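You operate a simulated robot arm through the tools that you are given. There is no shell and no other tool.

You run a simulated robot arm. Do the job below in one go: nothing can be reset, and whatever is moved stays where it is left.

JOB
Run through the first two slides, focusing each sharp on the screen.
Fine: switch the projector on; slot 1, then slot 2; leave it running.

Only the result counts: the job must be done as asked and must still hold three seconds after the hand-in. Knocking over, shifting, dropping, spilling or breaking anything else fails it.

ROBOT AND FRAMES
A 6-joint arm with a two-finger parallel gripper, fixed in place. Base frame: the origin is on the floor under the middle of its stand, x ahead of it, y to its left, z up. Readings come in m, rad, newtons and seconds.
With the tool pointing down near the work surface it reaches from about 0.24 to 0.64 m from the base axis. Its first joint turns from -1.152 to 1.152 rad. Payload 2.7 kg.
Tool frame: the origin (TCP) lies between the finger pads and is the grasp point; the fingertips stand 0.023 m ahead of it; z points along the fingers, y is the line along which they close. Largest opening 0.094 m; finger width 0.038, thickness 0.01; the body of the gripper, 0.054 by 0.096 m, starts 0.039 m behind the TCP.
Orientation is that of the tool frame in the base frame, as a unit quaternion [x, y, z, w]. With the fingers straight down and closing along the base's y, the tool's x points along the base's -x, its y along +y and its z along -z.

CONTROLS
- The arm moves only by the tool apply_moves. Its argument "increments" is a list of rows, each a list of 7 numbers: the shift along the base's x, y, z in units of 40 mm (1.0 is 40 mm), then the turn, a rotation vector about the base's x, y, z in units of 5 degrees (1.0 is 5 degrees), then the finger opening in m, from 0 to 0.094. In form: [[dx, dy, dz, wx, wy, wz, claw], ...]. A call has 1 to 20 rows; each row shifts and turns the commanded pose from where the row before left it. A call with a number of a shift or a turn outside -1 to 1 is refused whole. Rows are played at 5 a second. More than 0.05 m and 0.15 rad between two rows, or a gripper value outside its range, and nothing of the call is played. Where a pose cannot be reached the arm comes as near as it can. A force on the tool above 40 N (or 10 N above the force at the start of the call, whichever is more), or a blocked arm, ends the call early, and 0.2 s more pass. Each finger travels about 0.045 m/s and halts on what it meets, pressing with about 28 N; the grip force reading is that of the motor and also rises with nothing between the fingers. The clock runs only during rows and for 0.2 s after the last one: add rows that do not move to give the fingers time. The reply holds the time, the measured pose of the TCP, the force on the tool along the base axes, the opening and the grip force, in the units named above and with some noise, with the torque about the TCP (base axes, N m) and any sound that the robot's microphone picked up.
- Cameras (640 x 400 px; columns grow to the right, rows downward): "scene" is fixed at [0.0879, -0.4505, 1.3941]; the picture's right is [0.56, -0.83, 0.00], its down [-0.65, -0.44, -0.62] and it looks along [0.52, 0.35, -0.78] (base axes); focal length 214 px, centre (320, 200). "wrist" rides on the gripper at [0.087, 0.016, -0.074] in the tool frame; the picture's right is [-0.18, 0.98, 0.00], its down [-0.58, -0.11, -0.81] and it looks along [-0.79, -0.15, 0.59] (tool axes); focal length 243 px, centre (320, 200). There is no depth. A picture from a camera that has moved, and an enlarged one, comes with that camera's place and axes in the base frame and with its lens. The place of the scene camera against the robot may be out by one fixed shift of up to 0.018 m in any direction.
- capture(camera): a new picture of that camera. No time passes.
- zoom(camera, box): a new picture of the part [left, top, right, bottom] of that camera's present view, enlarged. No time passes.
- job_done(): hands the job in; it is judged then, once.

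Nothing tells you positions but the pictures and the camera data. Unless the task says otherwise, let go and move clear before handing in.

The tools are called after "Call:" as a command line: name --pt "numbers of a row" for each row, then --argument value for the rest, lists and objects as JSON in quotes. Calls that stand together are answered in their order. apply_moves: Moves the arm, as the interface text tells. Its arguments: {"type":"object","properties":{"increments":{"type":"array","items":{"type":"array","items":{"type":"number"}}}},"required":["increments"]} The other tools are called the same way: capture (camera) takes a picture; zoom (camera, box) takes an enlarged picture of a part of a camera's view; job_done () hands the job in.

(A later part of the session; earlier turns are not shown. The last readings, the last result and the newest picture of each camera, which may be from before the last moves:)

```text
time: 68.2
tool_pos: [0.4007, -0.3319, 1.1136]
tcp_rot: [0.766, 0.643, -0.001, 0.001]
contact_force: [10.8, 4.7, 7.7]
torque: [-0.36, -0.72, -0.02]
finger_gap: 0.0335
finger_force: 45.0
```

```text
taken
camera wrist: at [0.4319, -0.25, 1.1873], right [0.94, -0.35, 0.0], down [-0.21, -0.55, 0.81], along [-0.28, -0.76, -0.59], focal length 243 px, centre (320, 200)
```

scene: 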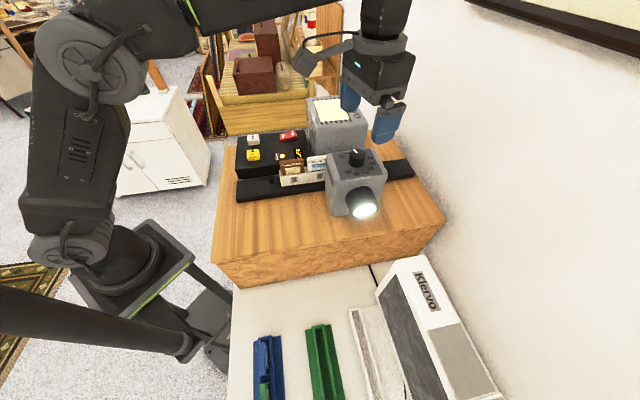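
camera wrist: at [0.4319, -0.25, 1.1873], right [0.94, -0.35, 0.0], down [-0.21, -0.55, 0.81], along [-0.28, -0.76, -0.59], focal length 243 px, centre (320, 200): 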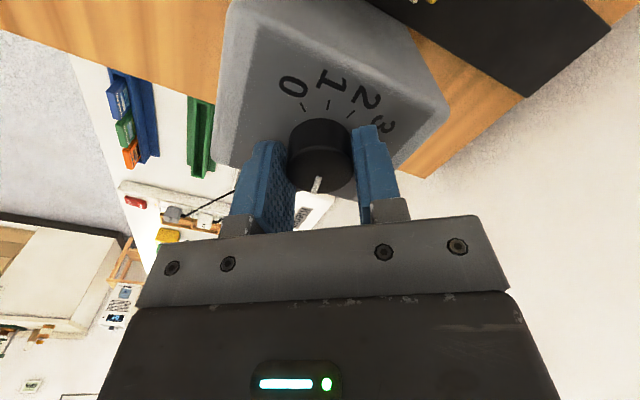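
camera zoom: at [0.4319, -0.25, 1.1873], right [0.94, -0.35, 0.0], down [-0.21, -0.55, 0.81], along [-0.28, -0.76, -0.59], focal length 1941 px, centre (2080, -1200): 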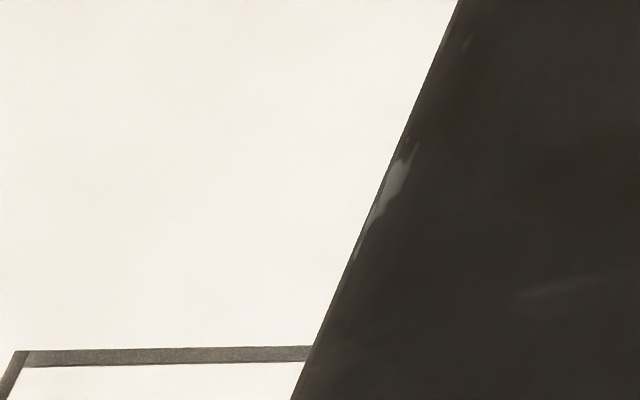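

The screen is out of view at this yaw. I'll open the fingers around the knob without lifting, swing the gripper back into the yaw window where the screen is visible, and look.

Call:
apply_moves --pt "0 0 0 0 0 0 0.05" --pt "0 0 0 0 0 0 0.055" --pt "0 0 0 0 0 1 0.055" --pt "0 0 0 0 0 1 0.055" --pt "0 0 0 0 0 1 0.055" --pt "0 0 0 0 0 0 0.055"

Call:
capture --camera "wrist"

Call:
zoom --camera "wrist" --box '[40, 350, 120, 400]'

Call:
zoom --camera "wrist" --box '[230, 70, 420, 210]'

```text
time: 69.6
tool_pos: [0.4005, -0.3312, 1.1137]
tcp_rot: [0.675, 0.738, -0.001, 0.0]
contact_force: [0.8, 0.3, -0.4]
torque: [-0.03, 0.01, 0.01]
finger_gap: 0.0549
finger_force: 0.1
```

```text
taken
camera wrist: at [0.4086, -0.2446, 1.187], right [1.0, -0.1, 0.0], down [-0.06, -0.59, 0.81], along [-0.08, -0.8, -0.59], focal length 243 px, centre (320, 200)
```

wrist: 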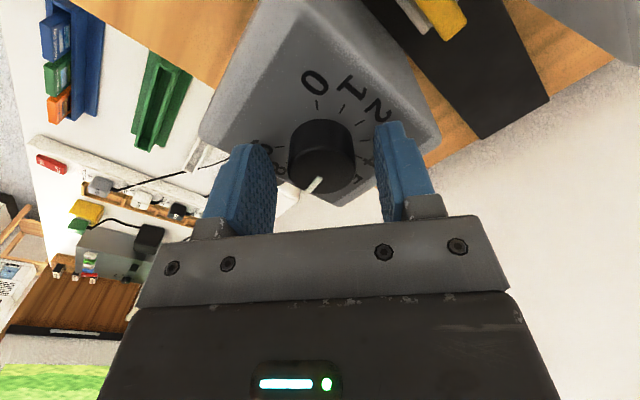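

```text
8.00 times, centred on (80, 375) of wrist
camera zoom: at [0.4086, -0.2446, 1.187], right [1.0, -0.1, 0.0], down [-0.06, -0.59, 0.81], along [-0.08, -0.8, -0.59], focal length 1941 px, centre (2240, -1200)
```

zoom: 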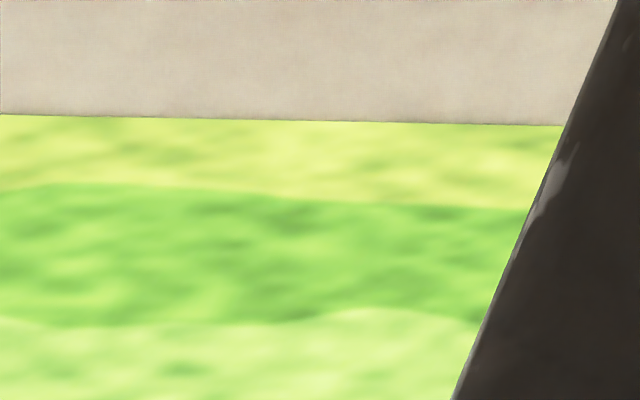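

```text
2.86 times, centred on (325, 140) of wrist
camera zoom: at [0.4086, -0.2446, 1.187], right [1.0, -0.1, 0.0], down [-0.06, -0.59, 0.81], along [-0.08, -0.8, -0.59], focal length 693 px, centre (306, 371)
```

zoom: 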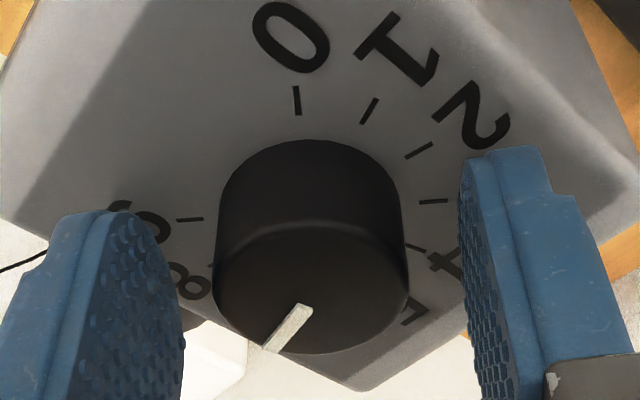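

At about 7.0 the band edges in the picture look crisp. To find the centre of the sharp range I'll regrip here and step further clockwise until it softens.

Call:
apply_moves --pt "0 0 0 0 0 0.5 0.055" --pt "0 0 0 0 0 0.5 0.055" --pt "0 0 0 0 0 0.5 0.055" --pt "0 0 0 0 0 0 0.03" --pt "0 0 0 0 0 0 0.03" --pt "0 0 0 0 0 0 0.03"

Call:
zoom --camera "wrist" --box '[10, 350, 90, 400]'

Call:
apply_moves --pt "0 0 0 0 0 -0.75 0.03" --pt "0 0 0 0 0 -0.75 0.03" --pt "0 0 0 0 0 0 0.03"

Call:
zoom --camera "wrist" --box '[40, 350, 120, 400]'

Call:
apply_moves --pt "0 0 0 0 0 -0.75 0.03" --pt "0 0 0 0 0 -0.75 0.03" --pt "0 0 0 0 0 0 0.03"

Call:
zoom --camera "wrist" --box '[50, 350, 130, 400]'

```text
time: 71.0
tool_pos: [0.4015, -0.3313, 1.1135]
tcp_rot: [0.626, 0.78, -0.001, 0.001]
contact_force: [5.8, 0.0, 0.8]
torque: [0.01, 0.2, -0.02]
finger_gap: 0.0335
finger_force: 45.2
```

```text
8.00 times, centred on (50, 375) of wrist
camera zoom: at [0.3979, -0.2444, 1.1876], right [1.0, 0.03, 0.0], down [0.02, -0.59, 0.81], along [0.03, -0.81, -0.59], focal length 1941 px, centre (2480, -1200)
```

zoom: 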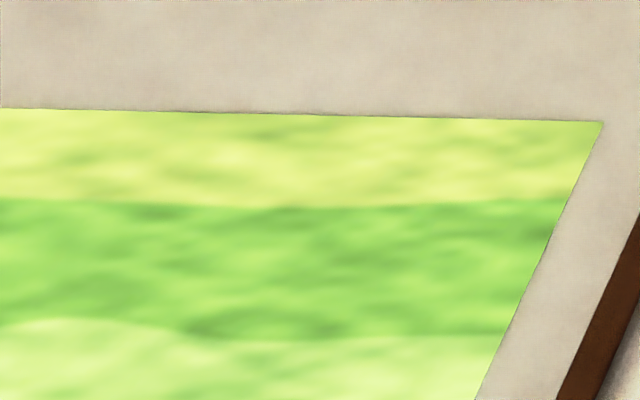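

```text
time: 71.8
tool_pos: [0.4006, -0.3316, 1.1146]
tcp_rot: [0.675, 0.738, 0.0, 0.0]
contact_force: [2.3, 5.8, 1.6]
torque: [-0.74, -0.48, 0.01]
finger_gap: 0.0335
finger_force: 44.7
```

```text
8.00 times, centred on (80, 375) of wrist
camera zoom: at [0.4094, -0.2448, 1.1877], right [1.0, -0.1, 0.0], down [-0.06, -0.59, 0.81], along [-0.08, -0.8, -0.59], focal length 1941 px, centre (2240, -1200)
```

zoom: 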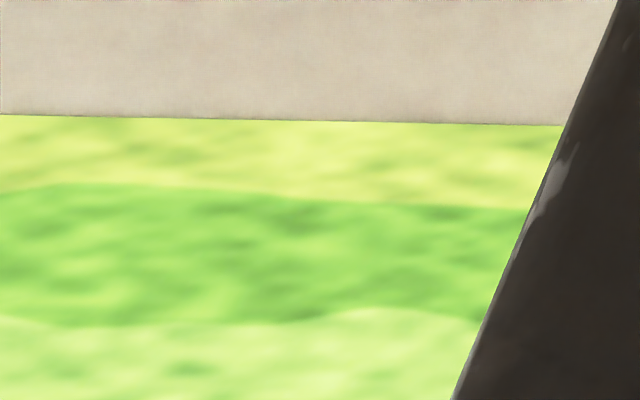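

```text
time: 72.6
tool_pos: [0.4007, -0.331, 1.1143]
tcp_rot: [0.722, 0.692, -0.001, 0.002]
contact_force: [12.3, 0.4, 10.3]
torque: [0.96, 0.18, -0.03]
finger_gap: 0.0339
finger_force: 44.7
```

```text
8.00 times, centred on (90, 375) of wrist
camera zoom: at [0.4207, -0.2465, 1.1876], right [0.97, -0.23, 0.0], down [-0.14, -0.57, 0.81], along [-0.18, -0.79, -0.59], focal length 1941 px, centre (2160, -1200)
```

zoom: 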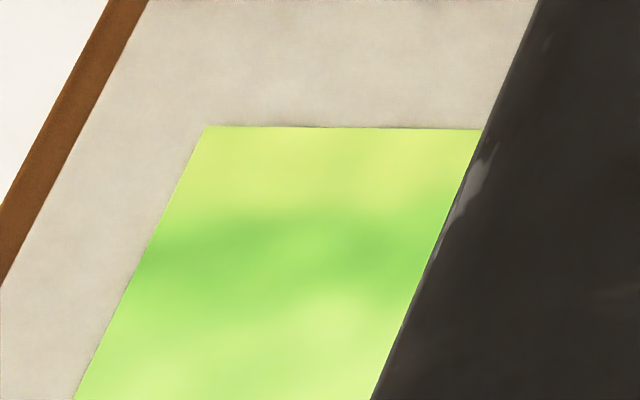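

The picture softens again at about 7.5, so the sharp band runs from roughly 6.4 to 7.4. I'll refine the upper edge with a half step back.

Call:
apply_moves --pt "0 0 0 0 0 0.75 0.03" --pt "0 0 0 0 0 0 0.03"

Call:
zoom --camera "wrist" --box '[45, 350, 125, 400]'

```text
time: 73.2
tool_pos: [0.4012, -0.3313, 1.1136]
tcp_rot: [0.698, 0.716, -0.001, 0.003]
contact_force: [17.5, -0.7, 14.4]
torque: [0.79, 0.0, 0.01]
finger_gap: 0.0337
finger_force: 44.9
```

```text
8.00 times, centred on (85, 375) of wrist
camera zoom: at [0.4148, -0.2453, 1.1875], right [0.99, -0.16, 0.0], down [-0.1, -0.58, 0.81], along [-0.13, -0.8, -0.59], focal length 1941 px, centre (2200, -1200)
```

zoom: 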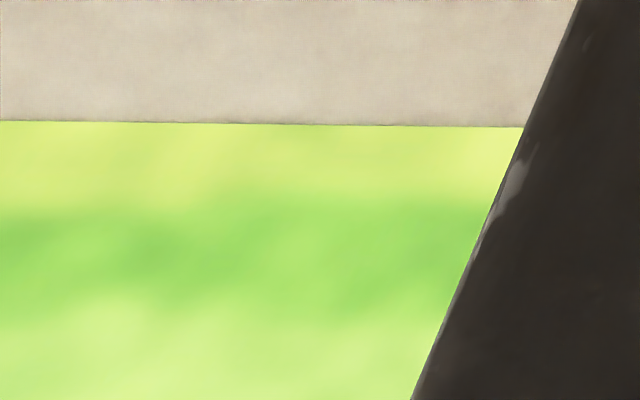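

Upper edge is just under 7.4, lower edge between 6.3 and 6.5, so I aim for the centre at about 6.87. I'll turn back 16°, keeping the grip.

Call:
apply_moves --pt "0 0 0 0 0 0.8 0.03" --pt "0 0 0 0 0 0.8 0.03" --pt "0 0 0 0 0 0.8 0.03" --pt "0 0 0 0 0 0.8 0.03" --pt "0 0 0 0 0 0 0.03"

Call:
capture --camera "wrist"

Call:
zoom --camera "wrist" --box '[230, 70, 420, 210]'

Call:
zoom --camera "wrist" --box '[0, 350, 80, 400]'

```text
time: 74.4
tool_pos: [0.4011, -0.3321, 1.1137]
tcp_rot: [0.592, 0.806, -0.002, 0.002]
contact_force: [17.2, -1.8, 11.9]
torque: [-0.44, -0.25, 0.03]
finger_gap: 0.0334
finger_force: 45.3
```

```text
taken
camera wrist: at [0.3904, -0.2448, 1.1874], right [0.99, 0.12, 0.0], down [0.07, -0.58, 0.81], along [0.1, -0.8, -0.59], focal length 243 px, centre (320, 200)
```

wrist: 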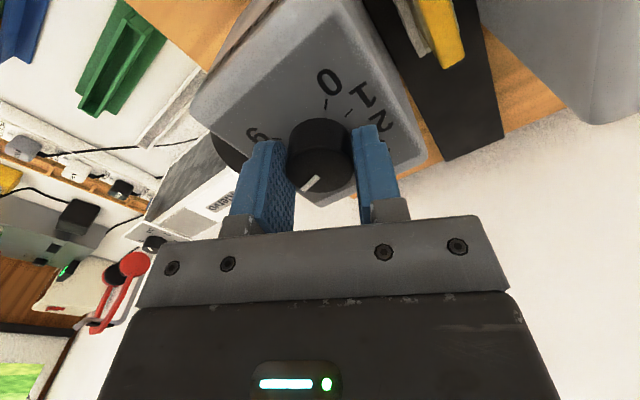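

```text
2.86 times, centred on (325, 140) of wrist
camera zoom: at [0.3904, -0.2448, 1.1874], right [0.99, 0.12, 0.0], down [0.07, -0.58, 0.81], along [0.1, -0.8, -0.59], focal length 693 px, centre (306, 371)
```

zoom: 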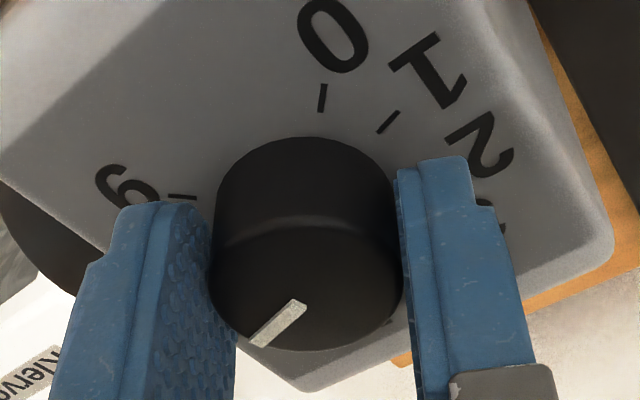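

```text
8.00 times, centred on (40, 375) of wrist
camera zoom: at [0.3904, -0.2448, 1.1874], right [0.99, 0.12, 0.0], down [0.07, -0.58, 0.81], along [0.1, -0.8, -0.59], focal length 1941 px, centre (2560, -1200)
```

zoom: 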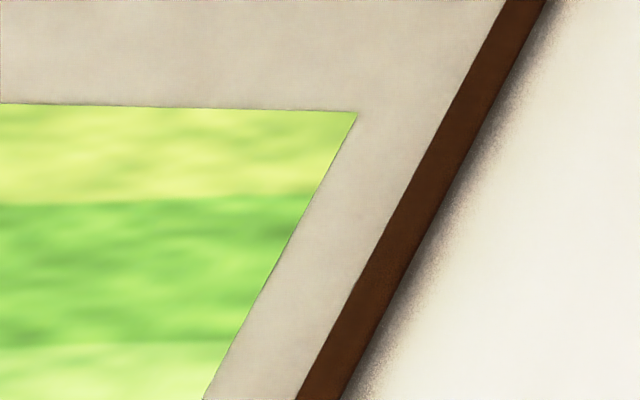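

Sharp at this centre setting. Before releasing I'll ease off the sideways and vertical load so the knob won't shift, then open the fingers.

Call:
apply_moves --pt "0.025 0 0.02 0 0 0 0.03" --pt "0 0 0 0 0 0 0.03"

Call:
apply_moves --pt "0 0 0 0 0 0 0.04" --pt "0 0 0 0 0 0 0.045" --pt "0 0 0 0 0 0 0.055"

Call:
zoom --camera "wrist" --box '[230, 70, 420, 210]'

Call:
zoom --camera "wrist" --box '[0, 350, 80, 400]'

```text
time: 75.0
tool_pos: [0.4007, -0.3322, 1.1126]
tcp_rot: [0.593, 0.806, -0.001, -0.001]
contact_force: [3.8, -0.2, 4.8]
torque: [-0.45, -0.86, -0.01]
finger_gap: 0.0336
finger_force: 44.7
```

```text
time: 75.8
tool_pos: [0.4019, -0.3316, 1.1142]
tcp_rot: [0.592, 0.806, -0.001, -0.001]
contact_force: [-0.1, -0.1, 0.4]
torque: [-0.03, 0.0, 0.01]
finger_gap: 0.0547
finger_force: 0.1
```

```text
2.86 times, centred on (325, 140) of wrist
camera zoom: at [0.3912, -0.2448, 1.1878], right [0.99, 0.12, 0.0], down [0.07, -0.59, 0.81], along [0.09, -0.8, -0.59], focal length 693 px, centre (306, 371)
```

zoom: 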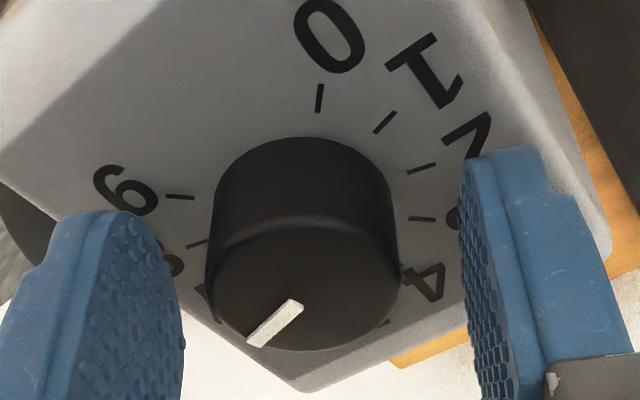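

```text
8.00 times, centred on (40, 375) of wrist
camera zoom: at [0.3912, -0.2448, 1.1878], right [0.99, 0.12, 0.0], down [0.07, -0.59, 0.81], along [0.09, -0.8, -0.59], focal length 1941 px, centre (2560, -1200)
```

zoom: 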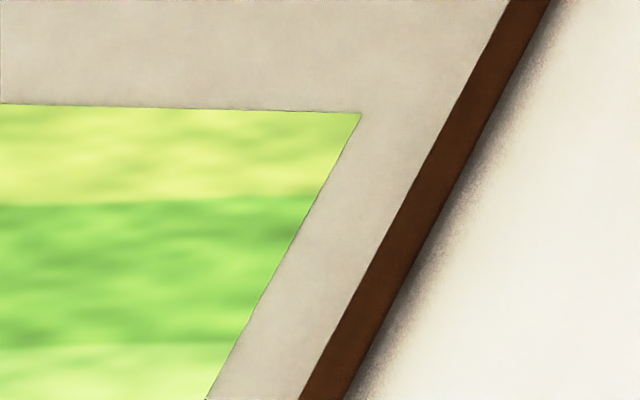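

The pointer did not move on release and the picture stayed crisp. I'll go back to the viewing pose to confirm on the full picture.

Call:
apply_moves --pt "0 0 0.6 0 0 0 0.07" --pt "0 0 1 0 0 -1 0.094" --pt "0 0 1 0 0 -1 0.094" --pt "0 0 0 0 0 -1 0.094" --pt "0 0 0 0 0 -1 0.094" --pt "0 0 0 0 0 -1 0.094" --pt "-0.25 -0.1 0 0 0 -1 0.094" --pt "-0.25 -0.1 0 0 0 -1 0.094" --pt "-0.25 -0.15 0 0 0 -1 0.094" --pt "-0.25 -0.15 0 0 0 -1 0.094" --pt "-0.25 -0.1 0 0 0 -1 0.094" --pt "0 0 0.3 -0.733 0.681 0 0.094" --pt "0 0 0.3 -0.733 0.681 0 0.094" --pt "0 0 0.3 -0.733 0.681 0 0.094" --pt "0 0 0.3 -0.733 0.681 0 0.094" --pt "0 0 0.3 -0.733 0.681 0 0.094" --pt "0 0 0.3 -0.733 0.681 0 0.094" --pt "0 0 0.3 -0.733 0.681 0 0.094" --pt "0 0 0.3 -0.733 0.681 0 0.094"

Call:
apply_moves --pt "0 0 0 -0.733 0.681 0 0.094" --pt "0 0 0 -0.733 0.681 0 0.094" --pt "0 0 0 0 0 0 0.094"

Call:
capture --camera "wrist"

Call:
zoom --camera "wrist" --box '[268, 110, 332, 166]'

Call:
zoom --camera "scene" --box '[335, 140, 385, 180]'

Call:
zoom --camera "scene" --box '[220, 80, 420, 230]'

```text
time: 79.8
tool_pos: [0.3505, -0.355, 1.3144]
tcp_rot: [0.824, 0.45, -0.327, 0.109]
contact_force: [0.0, -0.3, -0.3]
torque: [0.02, 0.02, -0.01]
finger_gap: 0.0939
finger_force: 0.1
```

```text
time: 80.6
tool_pos: [0.3503, -0.3545, 1.3143]
tcp_rot: [0.794, 0.434, -0.403, 0.134]
contact_force: [0.4, 0.6, -0.1]
torque: [0.02, 0.01, -0.05]
finger_gap: 0.0939
finger_force: 0.1
```

```text
taken
camera wrist: at [0.4287, -0.2729, 1.2935], right [0.73, -0.68, 0.01], down [0.16, 0.18, 0.97], along [-0.66, -0.71, 0.24], focal length 243 px, centre (320, 200)
```

wrist: 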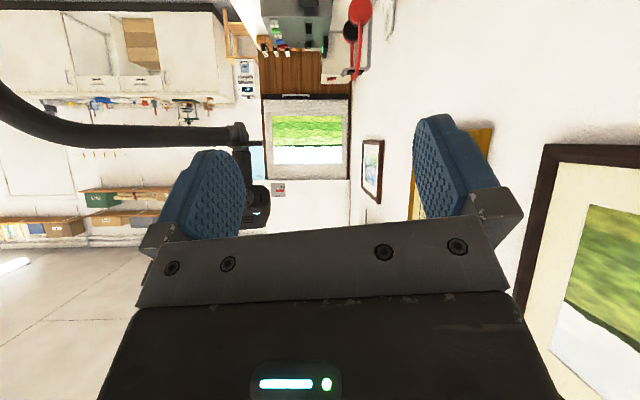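

```text
7.14 times, centred on (300, 138) of wrist
camera zoom: at [0.4287, -0.2729, 1.2935], right [0.73, -0.68, 0.01], down [0.16, 0.18, 0.97], along [-0.66, -0.71, 0.24], focal length 1733 px, centre (463, 643)
```

zoom: 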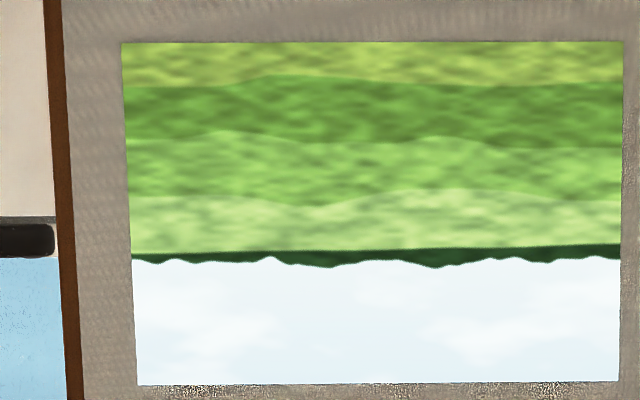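

```text
10.00 times, centred on (360, 160) of scene
camera zoom: at [0.0879, -0.4504, 1.3941], right [0.56, -0.83, 0.0], down [-0.65, -0.44, -0.62], along [0.52, 0.35, -0.78], focal length 2145 px, centre (-80, 600)
```

zoom: 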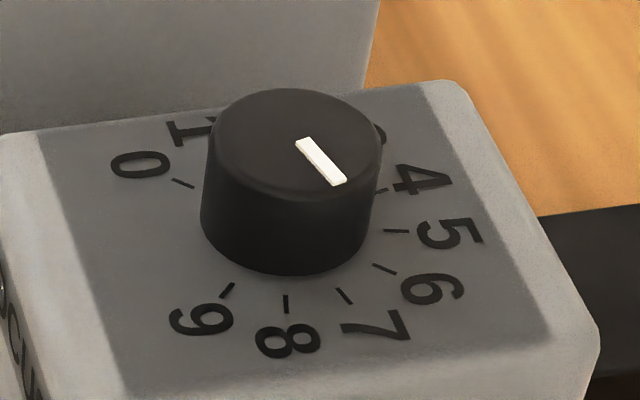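

```text
2.67 times, centred on (320, 155) of scene
camera zoom: at [0.0879, -0.4504, 1.3941], right [0.56, -0.83, 0.0], down [-0.65, -0.44, -0.62], along [0.52, 0.35, -0.78], focal length 572 px, centre (320, 320)
```

zoom: 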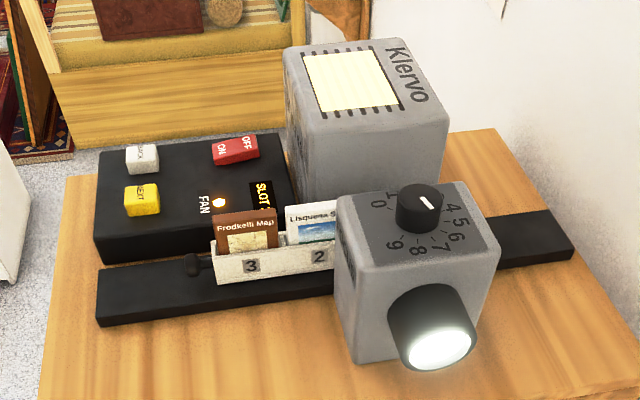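

Slot 1 is sharp: the horizon, hedge line and grass texture are all crisp. Now I'll return to the NEXT key with closed fingers to advance to slot 2.

Call:
apply_moves --pt "0.023 0.744 -0.1 0.733 -0.681 0 0.094" --pt "0.023 0.744 -0.1 0.733 -0.681 0 0.094" --pt "0.023 0.744 -0.1 0.733 -0.681 0 0.094" --pt "0.023 0.744 -0.1 0.733 -0.681 0 0.094" --pt "0.023 0.744 -0.1 0.733 -0.681 0 0.094" --pt "0.023 0.744 -0.1 0.733 -0.681 0 0.094" --pt "0.023 0.744 -0.1 0.733 -0.681 0 0.094" --pt "0.023 0.744 -0.1 0.733 -0.681 0 0.094" --pt "0.023 0.744 -0.1 0.733 -0.681 0 0.0" --pt "0.023 0.744 -0.1 0.733 -0.681 0 0.0" --pt "0 0 0 0 0 -1 0.0" --pt "0 0 0 0 0 -1 0.0" --pt "0 0 0 0 0 0 0.0" --pt "0 0 -0.9 0 0 0 0.0" --pt "0 0 -0.9 0 0 0 0.0" --pt "0 0 -0.9 0 0 0 0.0" --pt "0 0 -0.9 0 0 0 0.0" --pt "0 0 -0.9 0 0 0 0.0" --pt "0 0 -0.4 0 0 0 0.0" --pt "0 0 0 0 0 0 0.0"

Call:
capture --camera "wrist"

Call:
zoom --camera "scene" --box '[220, 90, 340, 190]'

```text
time: 84.8
tool_pos: [0.3587, -0.0565, 1.0788]
tcp_rot: [0.916, 0.402, -0.001, 0.001]
contact_force: [0.0, 0.9, 0.8]
torque: [0.0, 0.03, 0.0]
finger_gap: 0.0
finger_force: 28.3
```

```text
taken
camera wrist: at [0.4299, -0.0053, 1.1517], right [0.6, -0.8, 0.0], down [-0.47, -0.35, 0.81], along [-0.65, -0.48, -0.59], focal length 243 px, centre (320, 200)
```

wrist: 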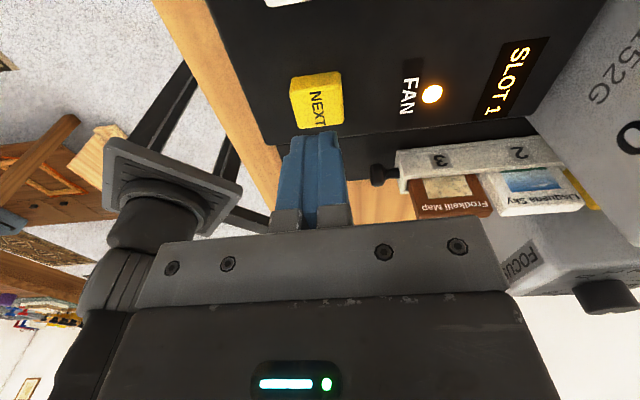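

```text
4.00 times, centred on (280, 140) of scene
camera zoom: at [0.0879, -0.4505, 1.3941], right [0.56, -0.83, 0.0], down [-0.65, -0.44, -0.62], along [0.52, 0.35, -0.78], focal length 858 px, centre (480, 440)
```

zoom: 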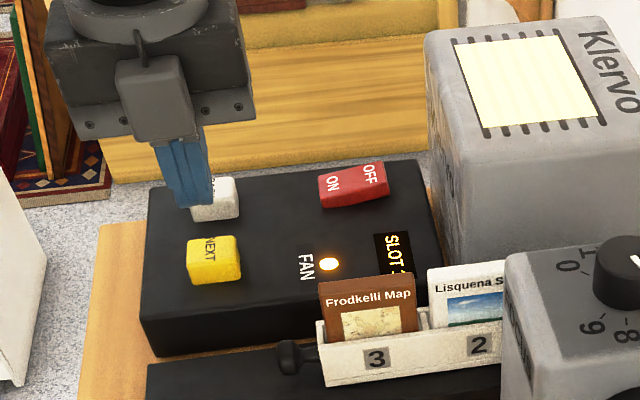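

Display still shows SLOT 1 and the fingertips are over NEXT. Pressing once, then lifting.

Call:
apply_moves --pt "0 0 -0.3 0 0 0 0.0" --pt "0 0 -0.3 0 0 0 0.0" --pt "0 0 -0.3 0 0 0 0.0" --pt "0 0 -0.15 0 0 0 0.0" --pt "0 0 -0.1 0 0 0 0.0"

Call:
zoom --camera "scene" --box '[220, 90, 340, 190]'

```text
time: 86.0
tool_pos: [0.3595, -0.0562, 1.0326]
tcp_rot: [0.916, 0.401, 0.0, 0.0]
contact_force: [0.5, 1.0, 2.9]
torque: [0.09, -0.05, 0.01]
finger_gap: 0.0001
finger_force: 27.7
heard: click
```

```text
4.00 times, centred on (280, 140) of scene
camera zoom: at [0.0879, -0.4504, 1.3941], right [0.56, -0.83, 0.0], down [-0.65, -0.44, -0.62], along [0.52, 0.35, -0.78], focal length 858 px, centre (480, 440)
```

zoom: 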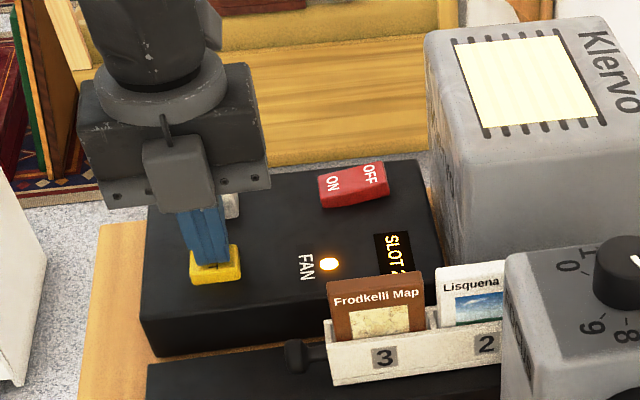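

The key clicked and the tray is moving. I'll lift, open the fingers and go back to the viewing pose to see slide 2.

Call:
apply_moves --pt "0 0 0.3 0 0 0 0.0" --pt "0 0 0.8 0 0 0 0.0" --pt "0 0 0.9 0 0 0 0.0" --pt "0 0 0.9 0 0 0 0.0" --pt "0 0 0.0 0 0 0 0.094"

Call:
capture --camera "wrist"

Call:
apply_moves --pt "0 0 0.9 0 0 1 0.094" --pt "0 0 0.9 0 0 1 0.094" --pt "0 0 0.9 0 0 0 0.094" --pt "0 0 0.5 0 0 0 0.094" --pt "-0.017 -0.74 0.1 -0.733 0.681 0 0.094" --pt "-0.017 -0.74 0.1 -0.733 0.681 0 0.094" --pt "-0.017 -0.74 0.1 -0.733 0.681 0 0.094" --pt "-0.017 -0.74 0.1 -0.733 0.681 0 0.094" --pt "-0.017 -0.74 0.1 -0.733 0.681 0 0.094" --pt "-0.017 -0.74 0.1 -0.733 0.681 0 0.094" --pt "-0.017 -0.74 0.1 -0.733 0.681 0 0.094" --pt "-0.017 -0.74 0.1 -0.733 0.681 0 0.094" --pt "-0.017 -0.74 0.1 -0.733 0.681 0 0.094" --pt "-0.017 -0.74 0.1 -0.733 0.681 0 0.094" --pt "0 0 0 0 0 0 0.094"

Call:
capture --camera "wrist"

Call:
zoom --camera "wrist" --box '[268, 110, 332, 166]'

Call:
zoom --camera "scene" --box '[220, 80, 420, 230]'

```text
time: 87.2
tool_pos: [0.3592, -0.0589, 1.1496]
tcp_rot: [0.916, 0.401, -0.001, 0.001]
contact_force: [-0.2, 0.3, -0.9]
torque: [0.0, 0.0, 0.01]
finger_gap: 0.0328
finger_force: 0.1
```

```text
taken
camera wrist: at [0.4304, -0.0069, 1.2235], right [0.6, -0.8, 0.0], down [-0.47, -0.35, 0.81], along [-0.65, -0.48, -0.59], focal length 243 px, centre (320, 200)
```

wrist: 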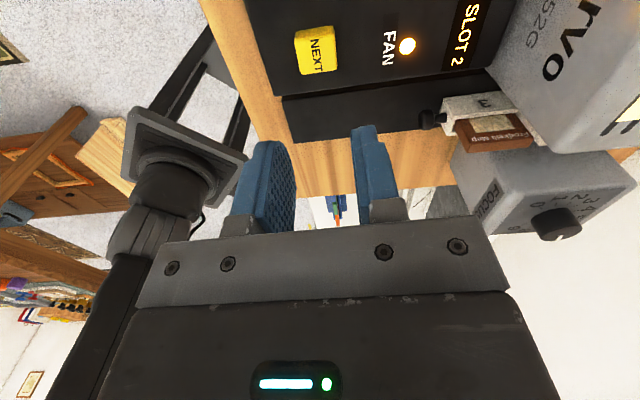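

```text
time: 90.4
tool_pos: [0.3528, -0.3554, 1.3166]
tcp_rot: [0.794, 0.434, -0.403, 0.134]
contact_force: [-0.4, -0.4, 0.1]
torque: [0.01, -0.01, 0.01]
finger_gap: 0.0942
finger_force: 0.2
```

```text
taken
camera wrist: at [0.4308, -0.2722, 1.2958], right [0.73, -0.68, 0.01], down [0.16, 0.18, 0.97], along [-0.66, -0.71, 0.24], focal length 243 px, centre (320, 200)
```

wrist: 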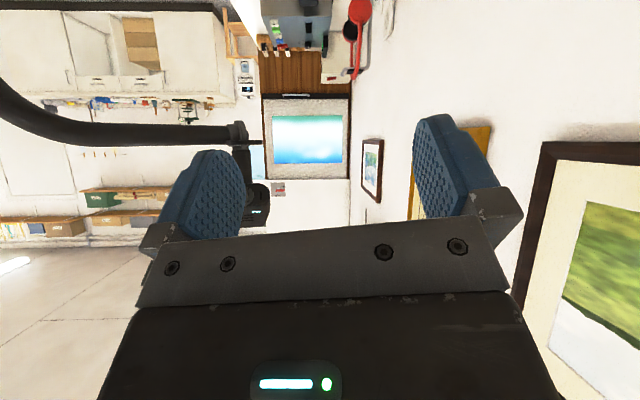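

```text
7.14 times, centred on (300, 138) of wrist
camera zoom: at [0.4308, -0.2722, 1.2958], right [0.73, -0.68, 0.01], down [0.16, 0.18, 0.97], along [-0.66, -0.71, 0.24], focal length 1733 px, centre (463, 643)
```

zoom: 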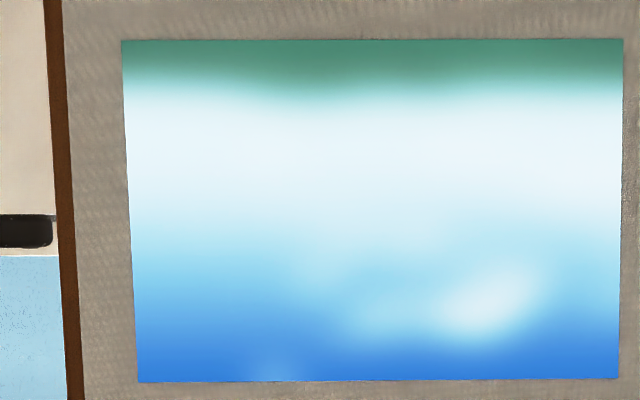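

```text
2.67 times, centred on (320, 155) of scene
camera zoom: at [0.0879, -0.4505, 1.3941], right [0.56, -0.83, 0.0], down [-0.65, -0.44, -0.62], along [0.52, 0.35, -0.78], focal length 572 px, centre (320, 320)
```

zoom: 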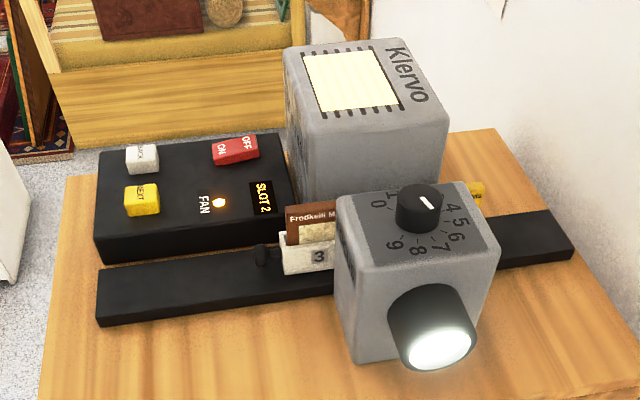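

Slot 2 is up and, with the dial left at about 6.9, its picture (sky with clouds over a green strip) is badly blurred. I'll go back to the knob with a yaw that allows a counter-clockwise turn ending where the screen is visible.

Call:
apply_moves --pt "0 0 -0.3 0.733 -0.681 0 0.094" --pt "0 0 -0.3 0.733 -0.681 0 0.094" --pt "0 0 -0.3 0.733 -0.681 0 0.094" --pt "0 0 -0.3 0.733 -0.681 0 0.094" --pt "0 0 -0.3 0.733 -0.681 0 0.094" --pt "0 0 -0.3 0.733 -0.681 0 0.094" --pt "0 0 -0.3 0.733 -0.681 0 0.094" --pt "0 0 -0.3 0.733 -0.681 0 0.094" --pt "0.4 0.15 0 0.733 -0.681 0 0.094" --pt "0.4 0.15 0 0.733 -0.681 0 0.08" --pt "0.42 0.285 -0.6 0 0 0 0.055" --pt "0 0 0 0 0 -0.9 0.055" --pt "0 0 0 0 0 -0.9 0.055" --pt "0 0 0 0 0 -0.9 0.055" --pt "0 0 0 0 0 -0.9 0.055" --pt "0 0 0 0 0 -0.9 0.055" --pt "0 0 0 0 0 0 0.055"

Call:
capture --camera "wrist"

Call:
zoom --camera "wrist" --box '[230, 30, 420, 170]'

```text
time: 94.0
tool_pos: [0.401, -0.3307, 1.1965]
tcp_rot: [0.954, 0.299, 0.0, 0.0]
contact_force: [0.8, -0.1, 0.0]
torque: [-0.01, 0.03, 0.03]
finger_gap: 0.0552
finger_force: 0.0
```

```text
taken
camera wrist: at [0.482, -0.2953, 1.2705], right [0.41, -0.91, 0.0], down [-0.54, -0.24, 0.81], along [-0.74, -0.33, -0.59], focal length 243 px, centre (320, 200)
```

wrist: 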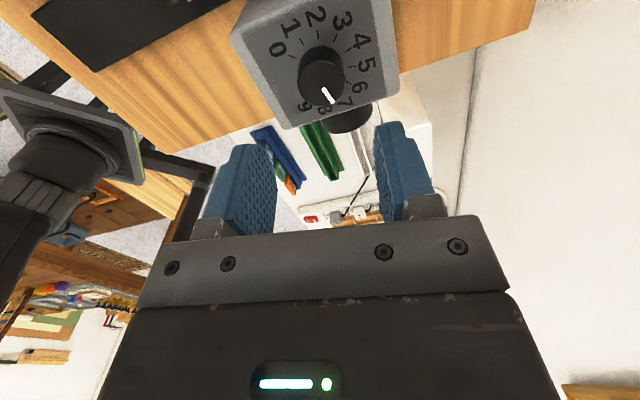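

```text
2.86 times, centred on (325, 100) of wrist
camera zoom: at [0.482, -0.2953, 1.2705], right [0.41, -0.91, 0.0], down [-0.54, -0.24, 0.81], along [-0.74, -0.33, -0.59], focal length 693 px, centre (306, 486)
```

zoom: 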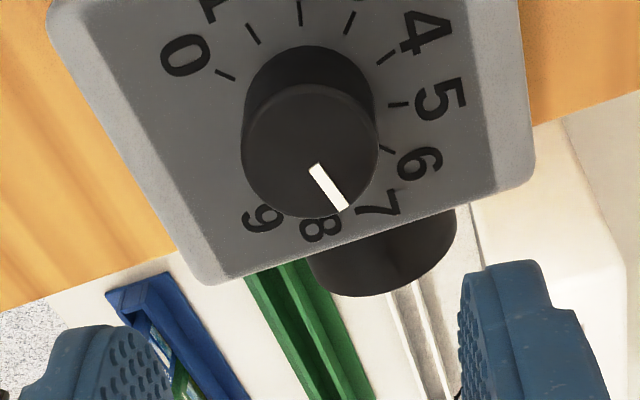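

Aligned with the knob, pointer near 7. I'll lower, grip, and check the load.

Call:
apply_moves --pt "0 -0.035 -0.4 0 0 0 0.055" --pt "0 0 -0.5 0 0 0 0.055" --pt "0 0 -0.5 0 0 0 0.055" --pt "0 0 -0.4 0 0 0 0.055" --pt "0 0 -0.27 0 0 0 0.055" --pt "0 0 0 0 0 0 0.055" --pt "0 0 0 0 0 0 0.03" --pt "0 0 0 0 0 0 0.03" --pt "0 0 0 0 0 0 0.03"

```text
time: 96.0
tool_pos: [0.4014, -0.3327, 1.1137]
tcp_rot: [0.954, 0.299, -0.001, 0.0]
contact_force: [-1.9, 2.5, -2.0]
torque: [-0.4, -0.43, 0.01]
finger_gap: 0.034
finger_force: 44.8
```

The grip is almost free of side load. I'll turn counter-clockwise by 60° (to about 4.9), ending where the screen shows at the lower left of the wrist view.

Call:
apply_moves --pt "0 0 0 0 0 1 0.03" --pt "0 0 0 0 0 1 0.03" --pt "0 0 0 0 0 1 0.03" --pt "0 0 0 0 0 1 0.03" --pt "0 0 0 0 0 1 0.03" --pt "0 0 0 0 0 1 0.03" --pt "0 0 0 0 0 1 0.03" --pt "0 0 0 0 0 1 0.03" --pt "0 0 0 0 0 1 0.03" --pt "0 0 0 0 0 1 0.03" --pt "0 0 0 0 0 0.5 0.03" --pt "0 0 0 0 0 0 0.03"

Call:
zoom --camera "wrist" --box '[50, 350, 130, 400]'

Call:
apply_moves --pt "0 0 0 0 0 0.75 0.03" --pt "0 0 0 0 0 0.75 0.03" --pt "0 0 0 0 0 0 0.03"

Call:
capture --camera "wrist"

Call:
zoom --camera "wrist" --box '[40, 350, 120, 400]'

```text
time: 98.6
tool_pos: [0.3995, -0.3307, 1.1133]
tcp_rot: [0.724, 0.69, -0.001, -0.001]
contact_force: [-14.1, 8.1, -8.9]
torque: [0.02, -0.19, 0.01]
finger_gap: 0.0337
finger_force: 44.9
```

```text
8.00 times, centred on (90, 375) of wrist
camera zoom: at [0.4213, -0.2462, 1.1869], right [0.97, -0.23, 0.0], down [-0.13, -0.58, 0.81], along [-0.19, -0.78, -0.59], focal length 1941 px, centre (2160, -1200)
```

zoom: 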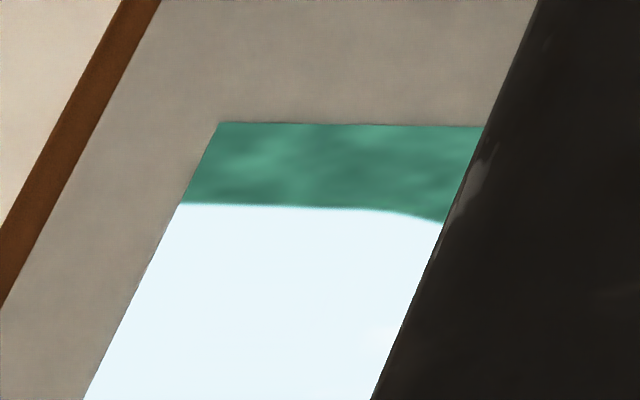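

```text
time: 99.4
tool_pos: [0.4012, -0.3316, 1.1134]
tcp_rot: [0.677, 0.736, -0.001, -0.001]
contact_force: [-21.2, 10.8, -10.2]
torque: [0.01, -0.47, -0.04]
finger_gap: 0.0339
finger_force: 45.5
```

```text
taken
camera wrist: at [0.4101, -0.2444, 1.187], right [0.99, -0.1, 0.0], down [-0.06, -0.59, 0.81], along [-0.08, -0.8, -0.59], focal length 243 px, centre (320, 200)
```

wrist: 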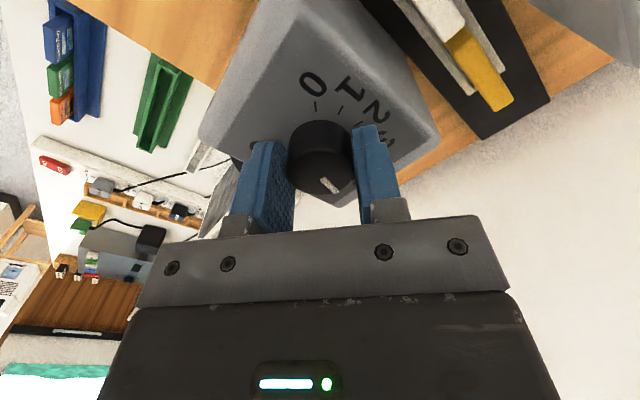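

```text
8.00 times, centred on (80, 375) of wrist
camera zoom: at [0.4101, -0.2444, 1.187], right [0.99, -0.1, 0.0], down [-0.06, -0.59, 0.81], along [-0.08, -0.8, -0.59], focal length 1941 px, centre (2240, -1200)
```

zoom: 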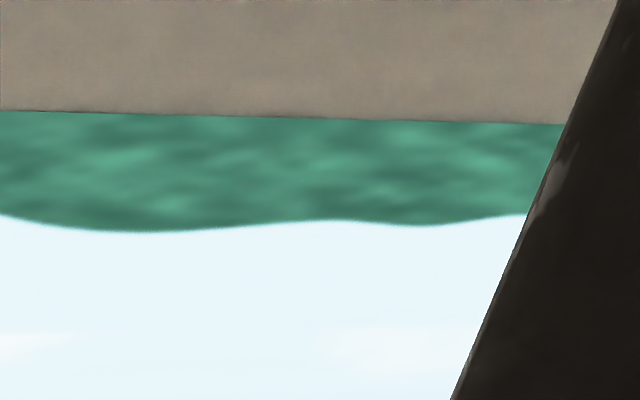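

Slide 2 is already crisp here, with the hill edge and texture clear at about 5.1 and 4.9. I'll find the edges of its sharp range so I can leave the knob in the middle; another step the same way, easing the side load.

Call:
apply_moves --pt "-0.03 0.015 -0.01 0 0 0.75 0.03" --pt "0 0 0 0 0 0.75 0.03" --pt "0 0 0 0 0 0 0.03"

Call:
zoom --camera "wrist" --box '[10, 350, 90, 400]'

Call:
apply_moves --pt "0 0 0 0 0 0.75 0.03" --pt "0 0 0 0 0 0 0.03"

Call:
zoom --camera "wrist" --box '[0, 350, 80, 400]'

Call:
apply_moves --pt "0 0 0 0 0 0.75 0.03" --pt "0 0 0 0 0 0 0.03"

Call:
zoom --camera "wrist" --box '[0, 350, 80, 400]'

```text
time: 100.2
tool_pos: [0.4001, -0.3305, 1.1137]
tcp_rot: [0.627, 0.779, -0.001, 0.002]
contact_force: [-3.8, 0.7, -3.3]
torque: [0.9, 0.69, -0.02]
finger_gap: 0.0336
finger_force: 45.1
```

```text
8.00 times, centred on (50, 375) of wrist
camera zoom: at [0.398, -0.2437, 1.1867], right [1.0, 0.03, 0.0], down [0.02, -0.59, 0.81], along [0.03, -0.81, -0.59], focal length 1941 px, centre (2480, -1200)
```

zoom: 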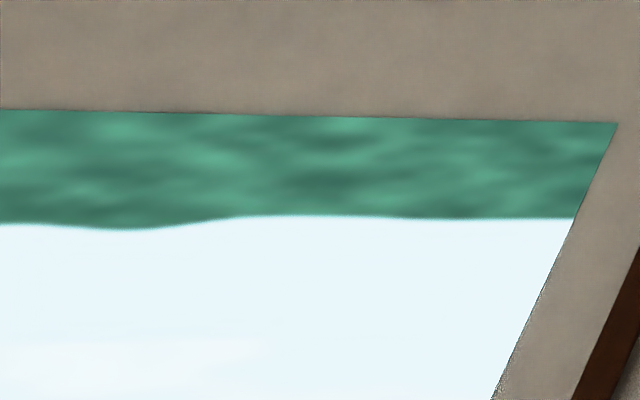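

```text
time: 100.8
tool_pos: [0.3999, -0.3308, 1.1125]
tcp_rot: [0.601, 0.799, -0.002, 0.002]
contact_force: [-2.3, 3.6, -0.6]
torque: [0.07, 0.58, 0.01]
finger_gap: 0.0336
finger_force: 45.4
```

```text
8.00 times, centred on (40, 375) of wrist
camera zoom: at [0.3922, -0.2441, 1.1867], right [1.0, 0.1, 0.0], down [0.06, -0.59, 0.81], along [0.08, -0.8, -0.59], focal length 1941 px, centre (2560, -1200)
```

zoom: 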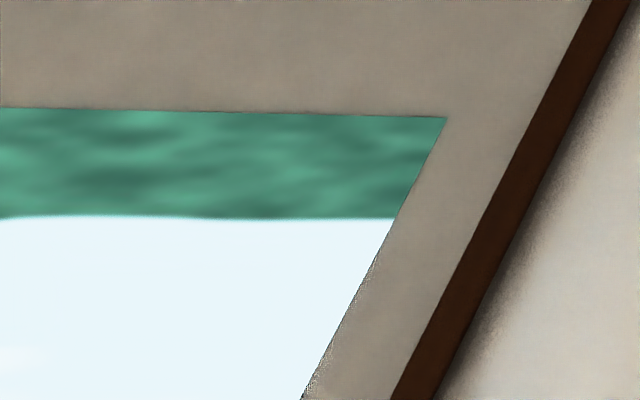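

```text
time: 101.4
tool_pos: [0.4004, -0.3297, 1.1138]
tcp_rot: [0.574, 0.819, -0.001, 0.002]
contact_force: [-0.5, 4.2, 3.0]
torque: [-0.14, 0.5, 0.02]
finger_gap: 0.0334
finger_force: 44.8
```

```text
8.00 times, centred on (40, 375) of wrist
camera zoom: at [0.3864, -0.2448, 1.1867], right [0.99, 0.16, 0.0], down [0.09, -0.58, 0.81], along [0.13, -0.8, -0.59], focal length 1941 px, centre (2560, -1200)
```

zoom: 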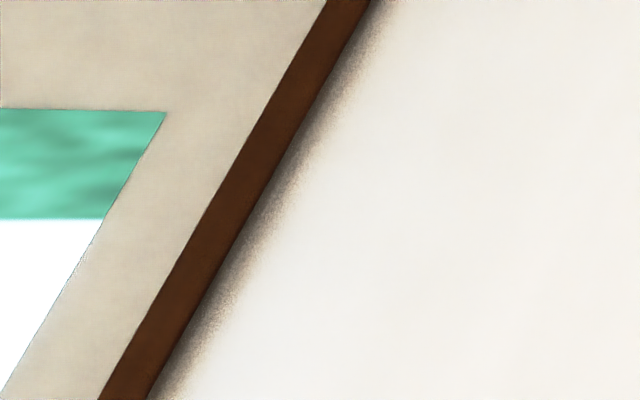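

Still crisp down to about 4.4. I'll release around the knob, swing back 20°, regrip, and keep stepping down to find the lower edge.

Call:
apply_moves --pt "0 0 0 0 0 0 0.045" --pt "0 0 0 0 0 0 0.055" --pt "0 0 0 0 0 -1 0.055" --pt "0 0 0 0 0 -1 0.055" --pt "0 0 0 0 0 -1 0.055" --pt "0 0 0 0 0 -1 0.055" --pt "0.02 -0.02 0 0 0 0 0.055" --pt "0 0 0 0 0 0 0.03" --pt "0 0 0 0 0 0 0.03" --pt "0 0 0 0 0 0 0.03"

Call:
zoom --camera "wrist" --box '[40, 350, 120, 400]'

Call:
apply_moves --pt "0 0 0 0 0 0.75 0.03" --pt "0 0 0 0 0 0 0.03"

Call:
zoom --camera "wrist" --box '[40, 350, 120, 400]'

Call:
apply_moves --pt "0 0 0 0 0 0.75 0.03" --pt "0 0 0 0 0 0 0.03"

Call:
zoom --camera "wrist" --box '[20, 350, 100, 400]'

```text
time: 103.6
tool_pos: [0.4009, -0.3341, 1.1124]
tcp_rot: [0.709, 0.706, -0.002, -0.001]
contact_force: [-6.9, 1.3, 1.8]
torque: [0.18, 0.0, 0.03]
finger_gap: 0.0336
finger_force: 44.5
```

```text
8.00 times, centred on (80, 375) of wrist
camera zoom: at [0.4176, -0.246, 1.1871], right [0.98, -0.19, 0.0], down [-0.11, -0.58, 0.81], along [-0.15, -0.79, -0.59], focal length 1941 px, centre (2240, -1200)
```

zoom: 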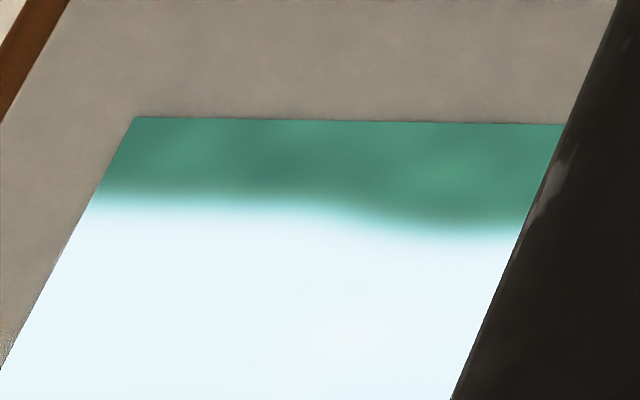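

```text
time: 104.2
tool_pos: [0.4014, -0.3323, 1.1136]
tcp_rot: [0.686, 0.728, 0.0, 0.001]
contact_force: [-9.0, -1.7, 6.8]
torque: [1.12, 0.06, 0.0]
finger_gap: 0.0339
finger_force: 45.1
```

```text
8.00 times, centred on (80, 375) of wrist
camera zoom: at [0.4117, -0.245, 1.187], right [0.99, -0.12, 0.0], down [-0.07, -0.58, 0.81], along [-0.1, -0.8, -0.59], focal length 1941 px, centre (2240, -1200)
```

zoom: 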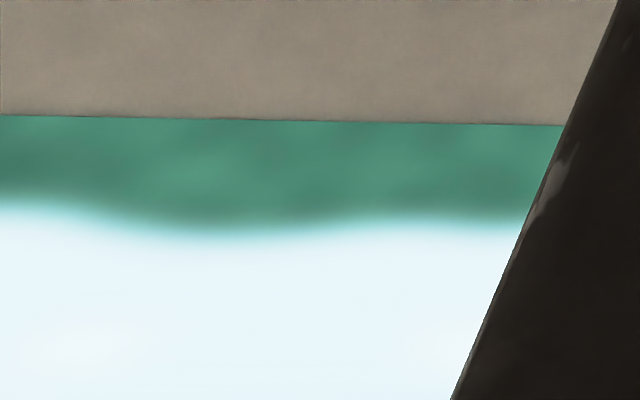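

```text
time: 104.8
tool_pos: [0.4006, -0.3323, 1.1145]
tcp_rot: [0.661, 0.751, -0.001, 0.001]
contact_force: [-16.1, 1.7, 3.7]
torque: [-0.05, -0.74, 0.02]
finger_gap: 0.034
finger_force: 44.8
```

```text
8.00 times, centred on (60, 375) of wrist
camera zoom: at [0.406, -0.2445, 1.187], right [1.0, -0.06, 0.0], down [-0.03, -0.59, 0.81], along [-0.05, -0.81, -0.59], focal length 1941 px, centre (2400, -1200)
```

zoom: 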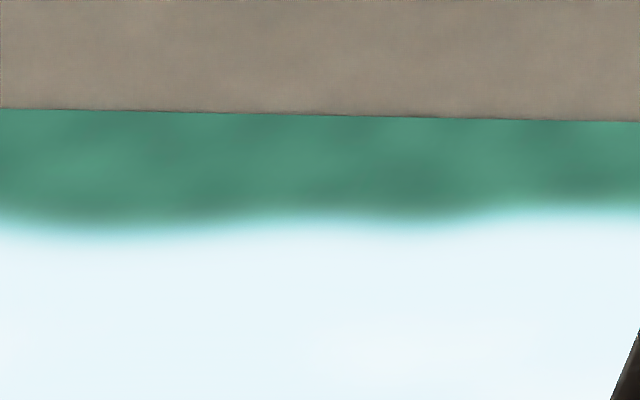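

The knob crept slightly on that regrip and I'm now just below the sharp range. I'll ease the load, reopen, swing the gripper forward, centre precisely, and grip again to step back up clockwise.

Call:
apply_moves --pt "-0.025 0 0 0 0 0 0.03" --pt "0 0 0 0 0 0 0.04" --pt "0 0 0 0 0 0 0.055" --pt "0 0 0 0 0 0.9 0.055" --pt "0 0 0 0 0 0.9 0.055" --pt "0 0 0 0 0 0.9 0.055" --pt "0 0 0 0 0 0 0.055"

Call:
capture --camera "wrist"

Call:
zoom --camera "wrist" --box '[230, 70, 420, 210]'

Call:
zoom --camera "wrist" --box '[0, 350, 80, 400]'

```text
time: 106.4
tool_pos: [0.4002, -0.3317, 1.1123]
tcp_rot: [0.567, 0.824, -0.001, 0.001]
contact_force: [0.5, 0.3, -0.4]
torque: [-0.01, 0.02, -0.01]
finger_gap: 0.0549
finger_force: 0.2
```

```text
taken
camera wrist: at [0.3849, -0.2454, 1.1867], right [0.98, 0.18, 0.0], down [0.11, -0.58, 0.81], along [0.14, -0.79, -0.59], focal length 243 px, centre (320, 200)
```

wrist: 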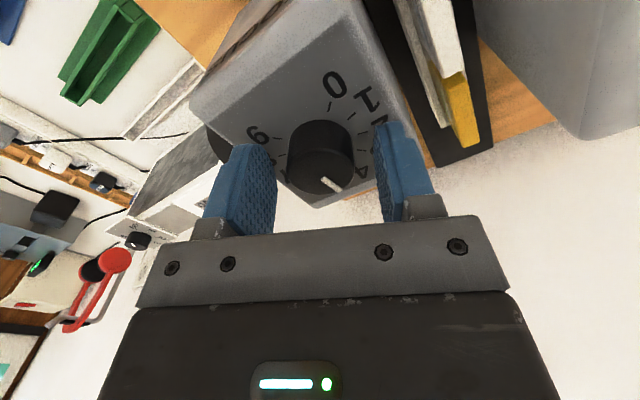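

```text
2.86 times, centred on (325, 140) of wrist
camera zoom: at [0.3849, -0.2454, 1.1867], right [0.98, 0.18, 0.0], down [0.11, -0.58, 0.81], along [0.14, -0.79, -0.59], focal length 693 px, centre (306, 371)
```

zoom: 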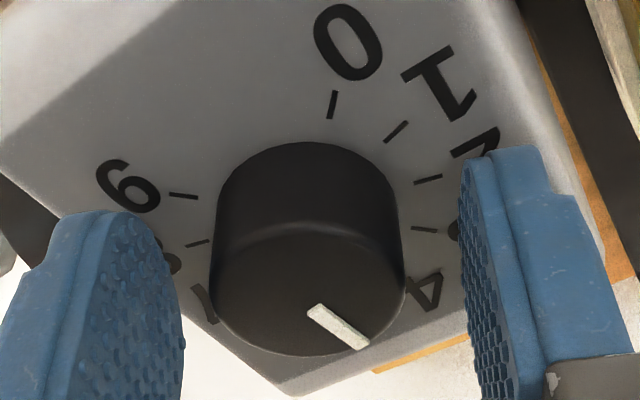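

```text
8.00 times, centred on (40, 375) of wrist
camera zoom: at [0.3849, -0.2454, 1.1867], right [0.98, 0.18, 0.0], down [0.11, -0.58, 0.81], along [0.14, -0.79, -0.59], focal length 1941 px, centre (2560, -1200)
```

zoom: 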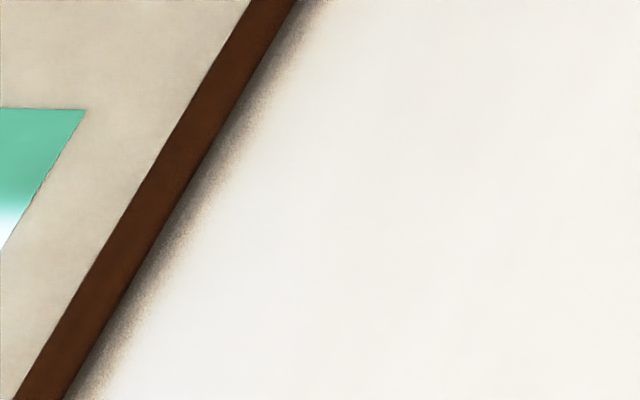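

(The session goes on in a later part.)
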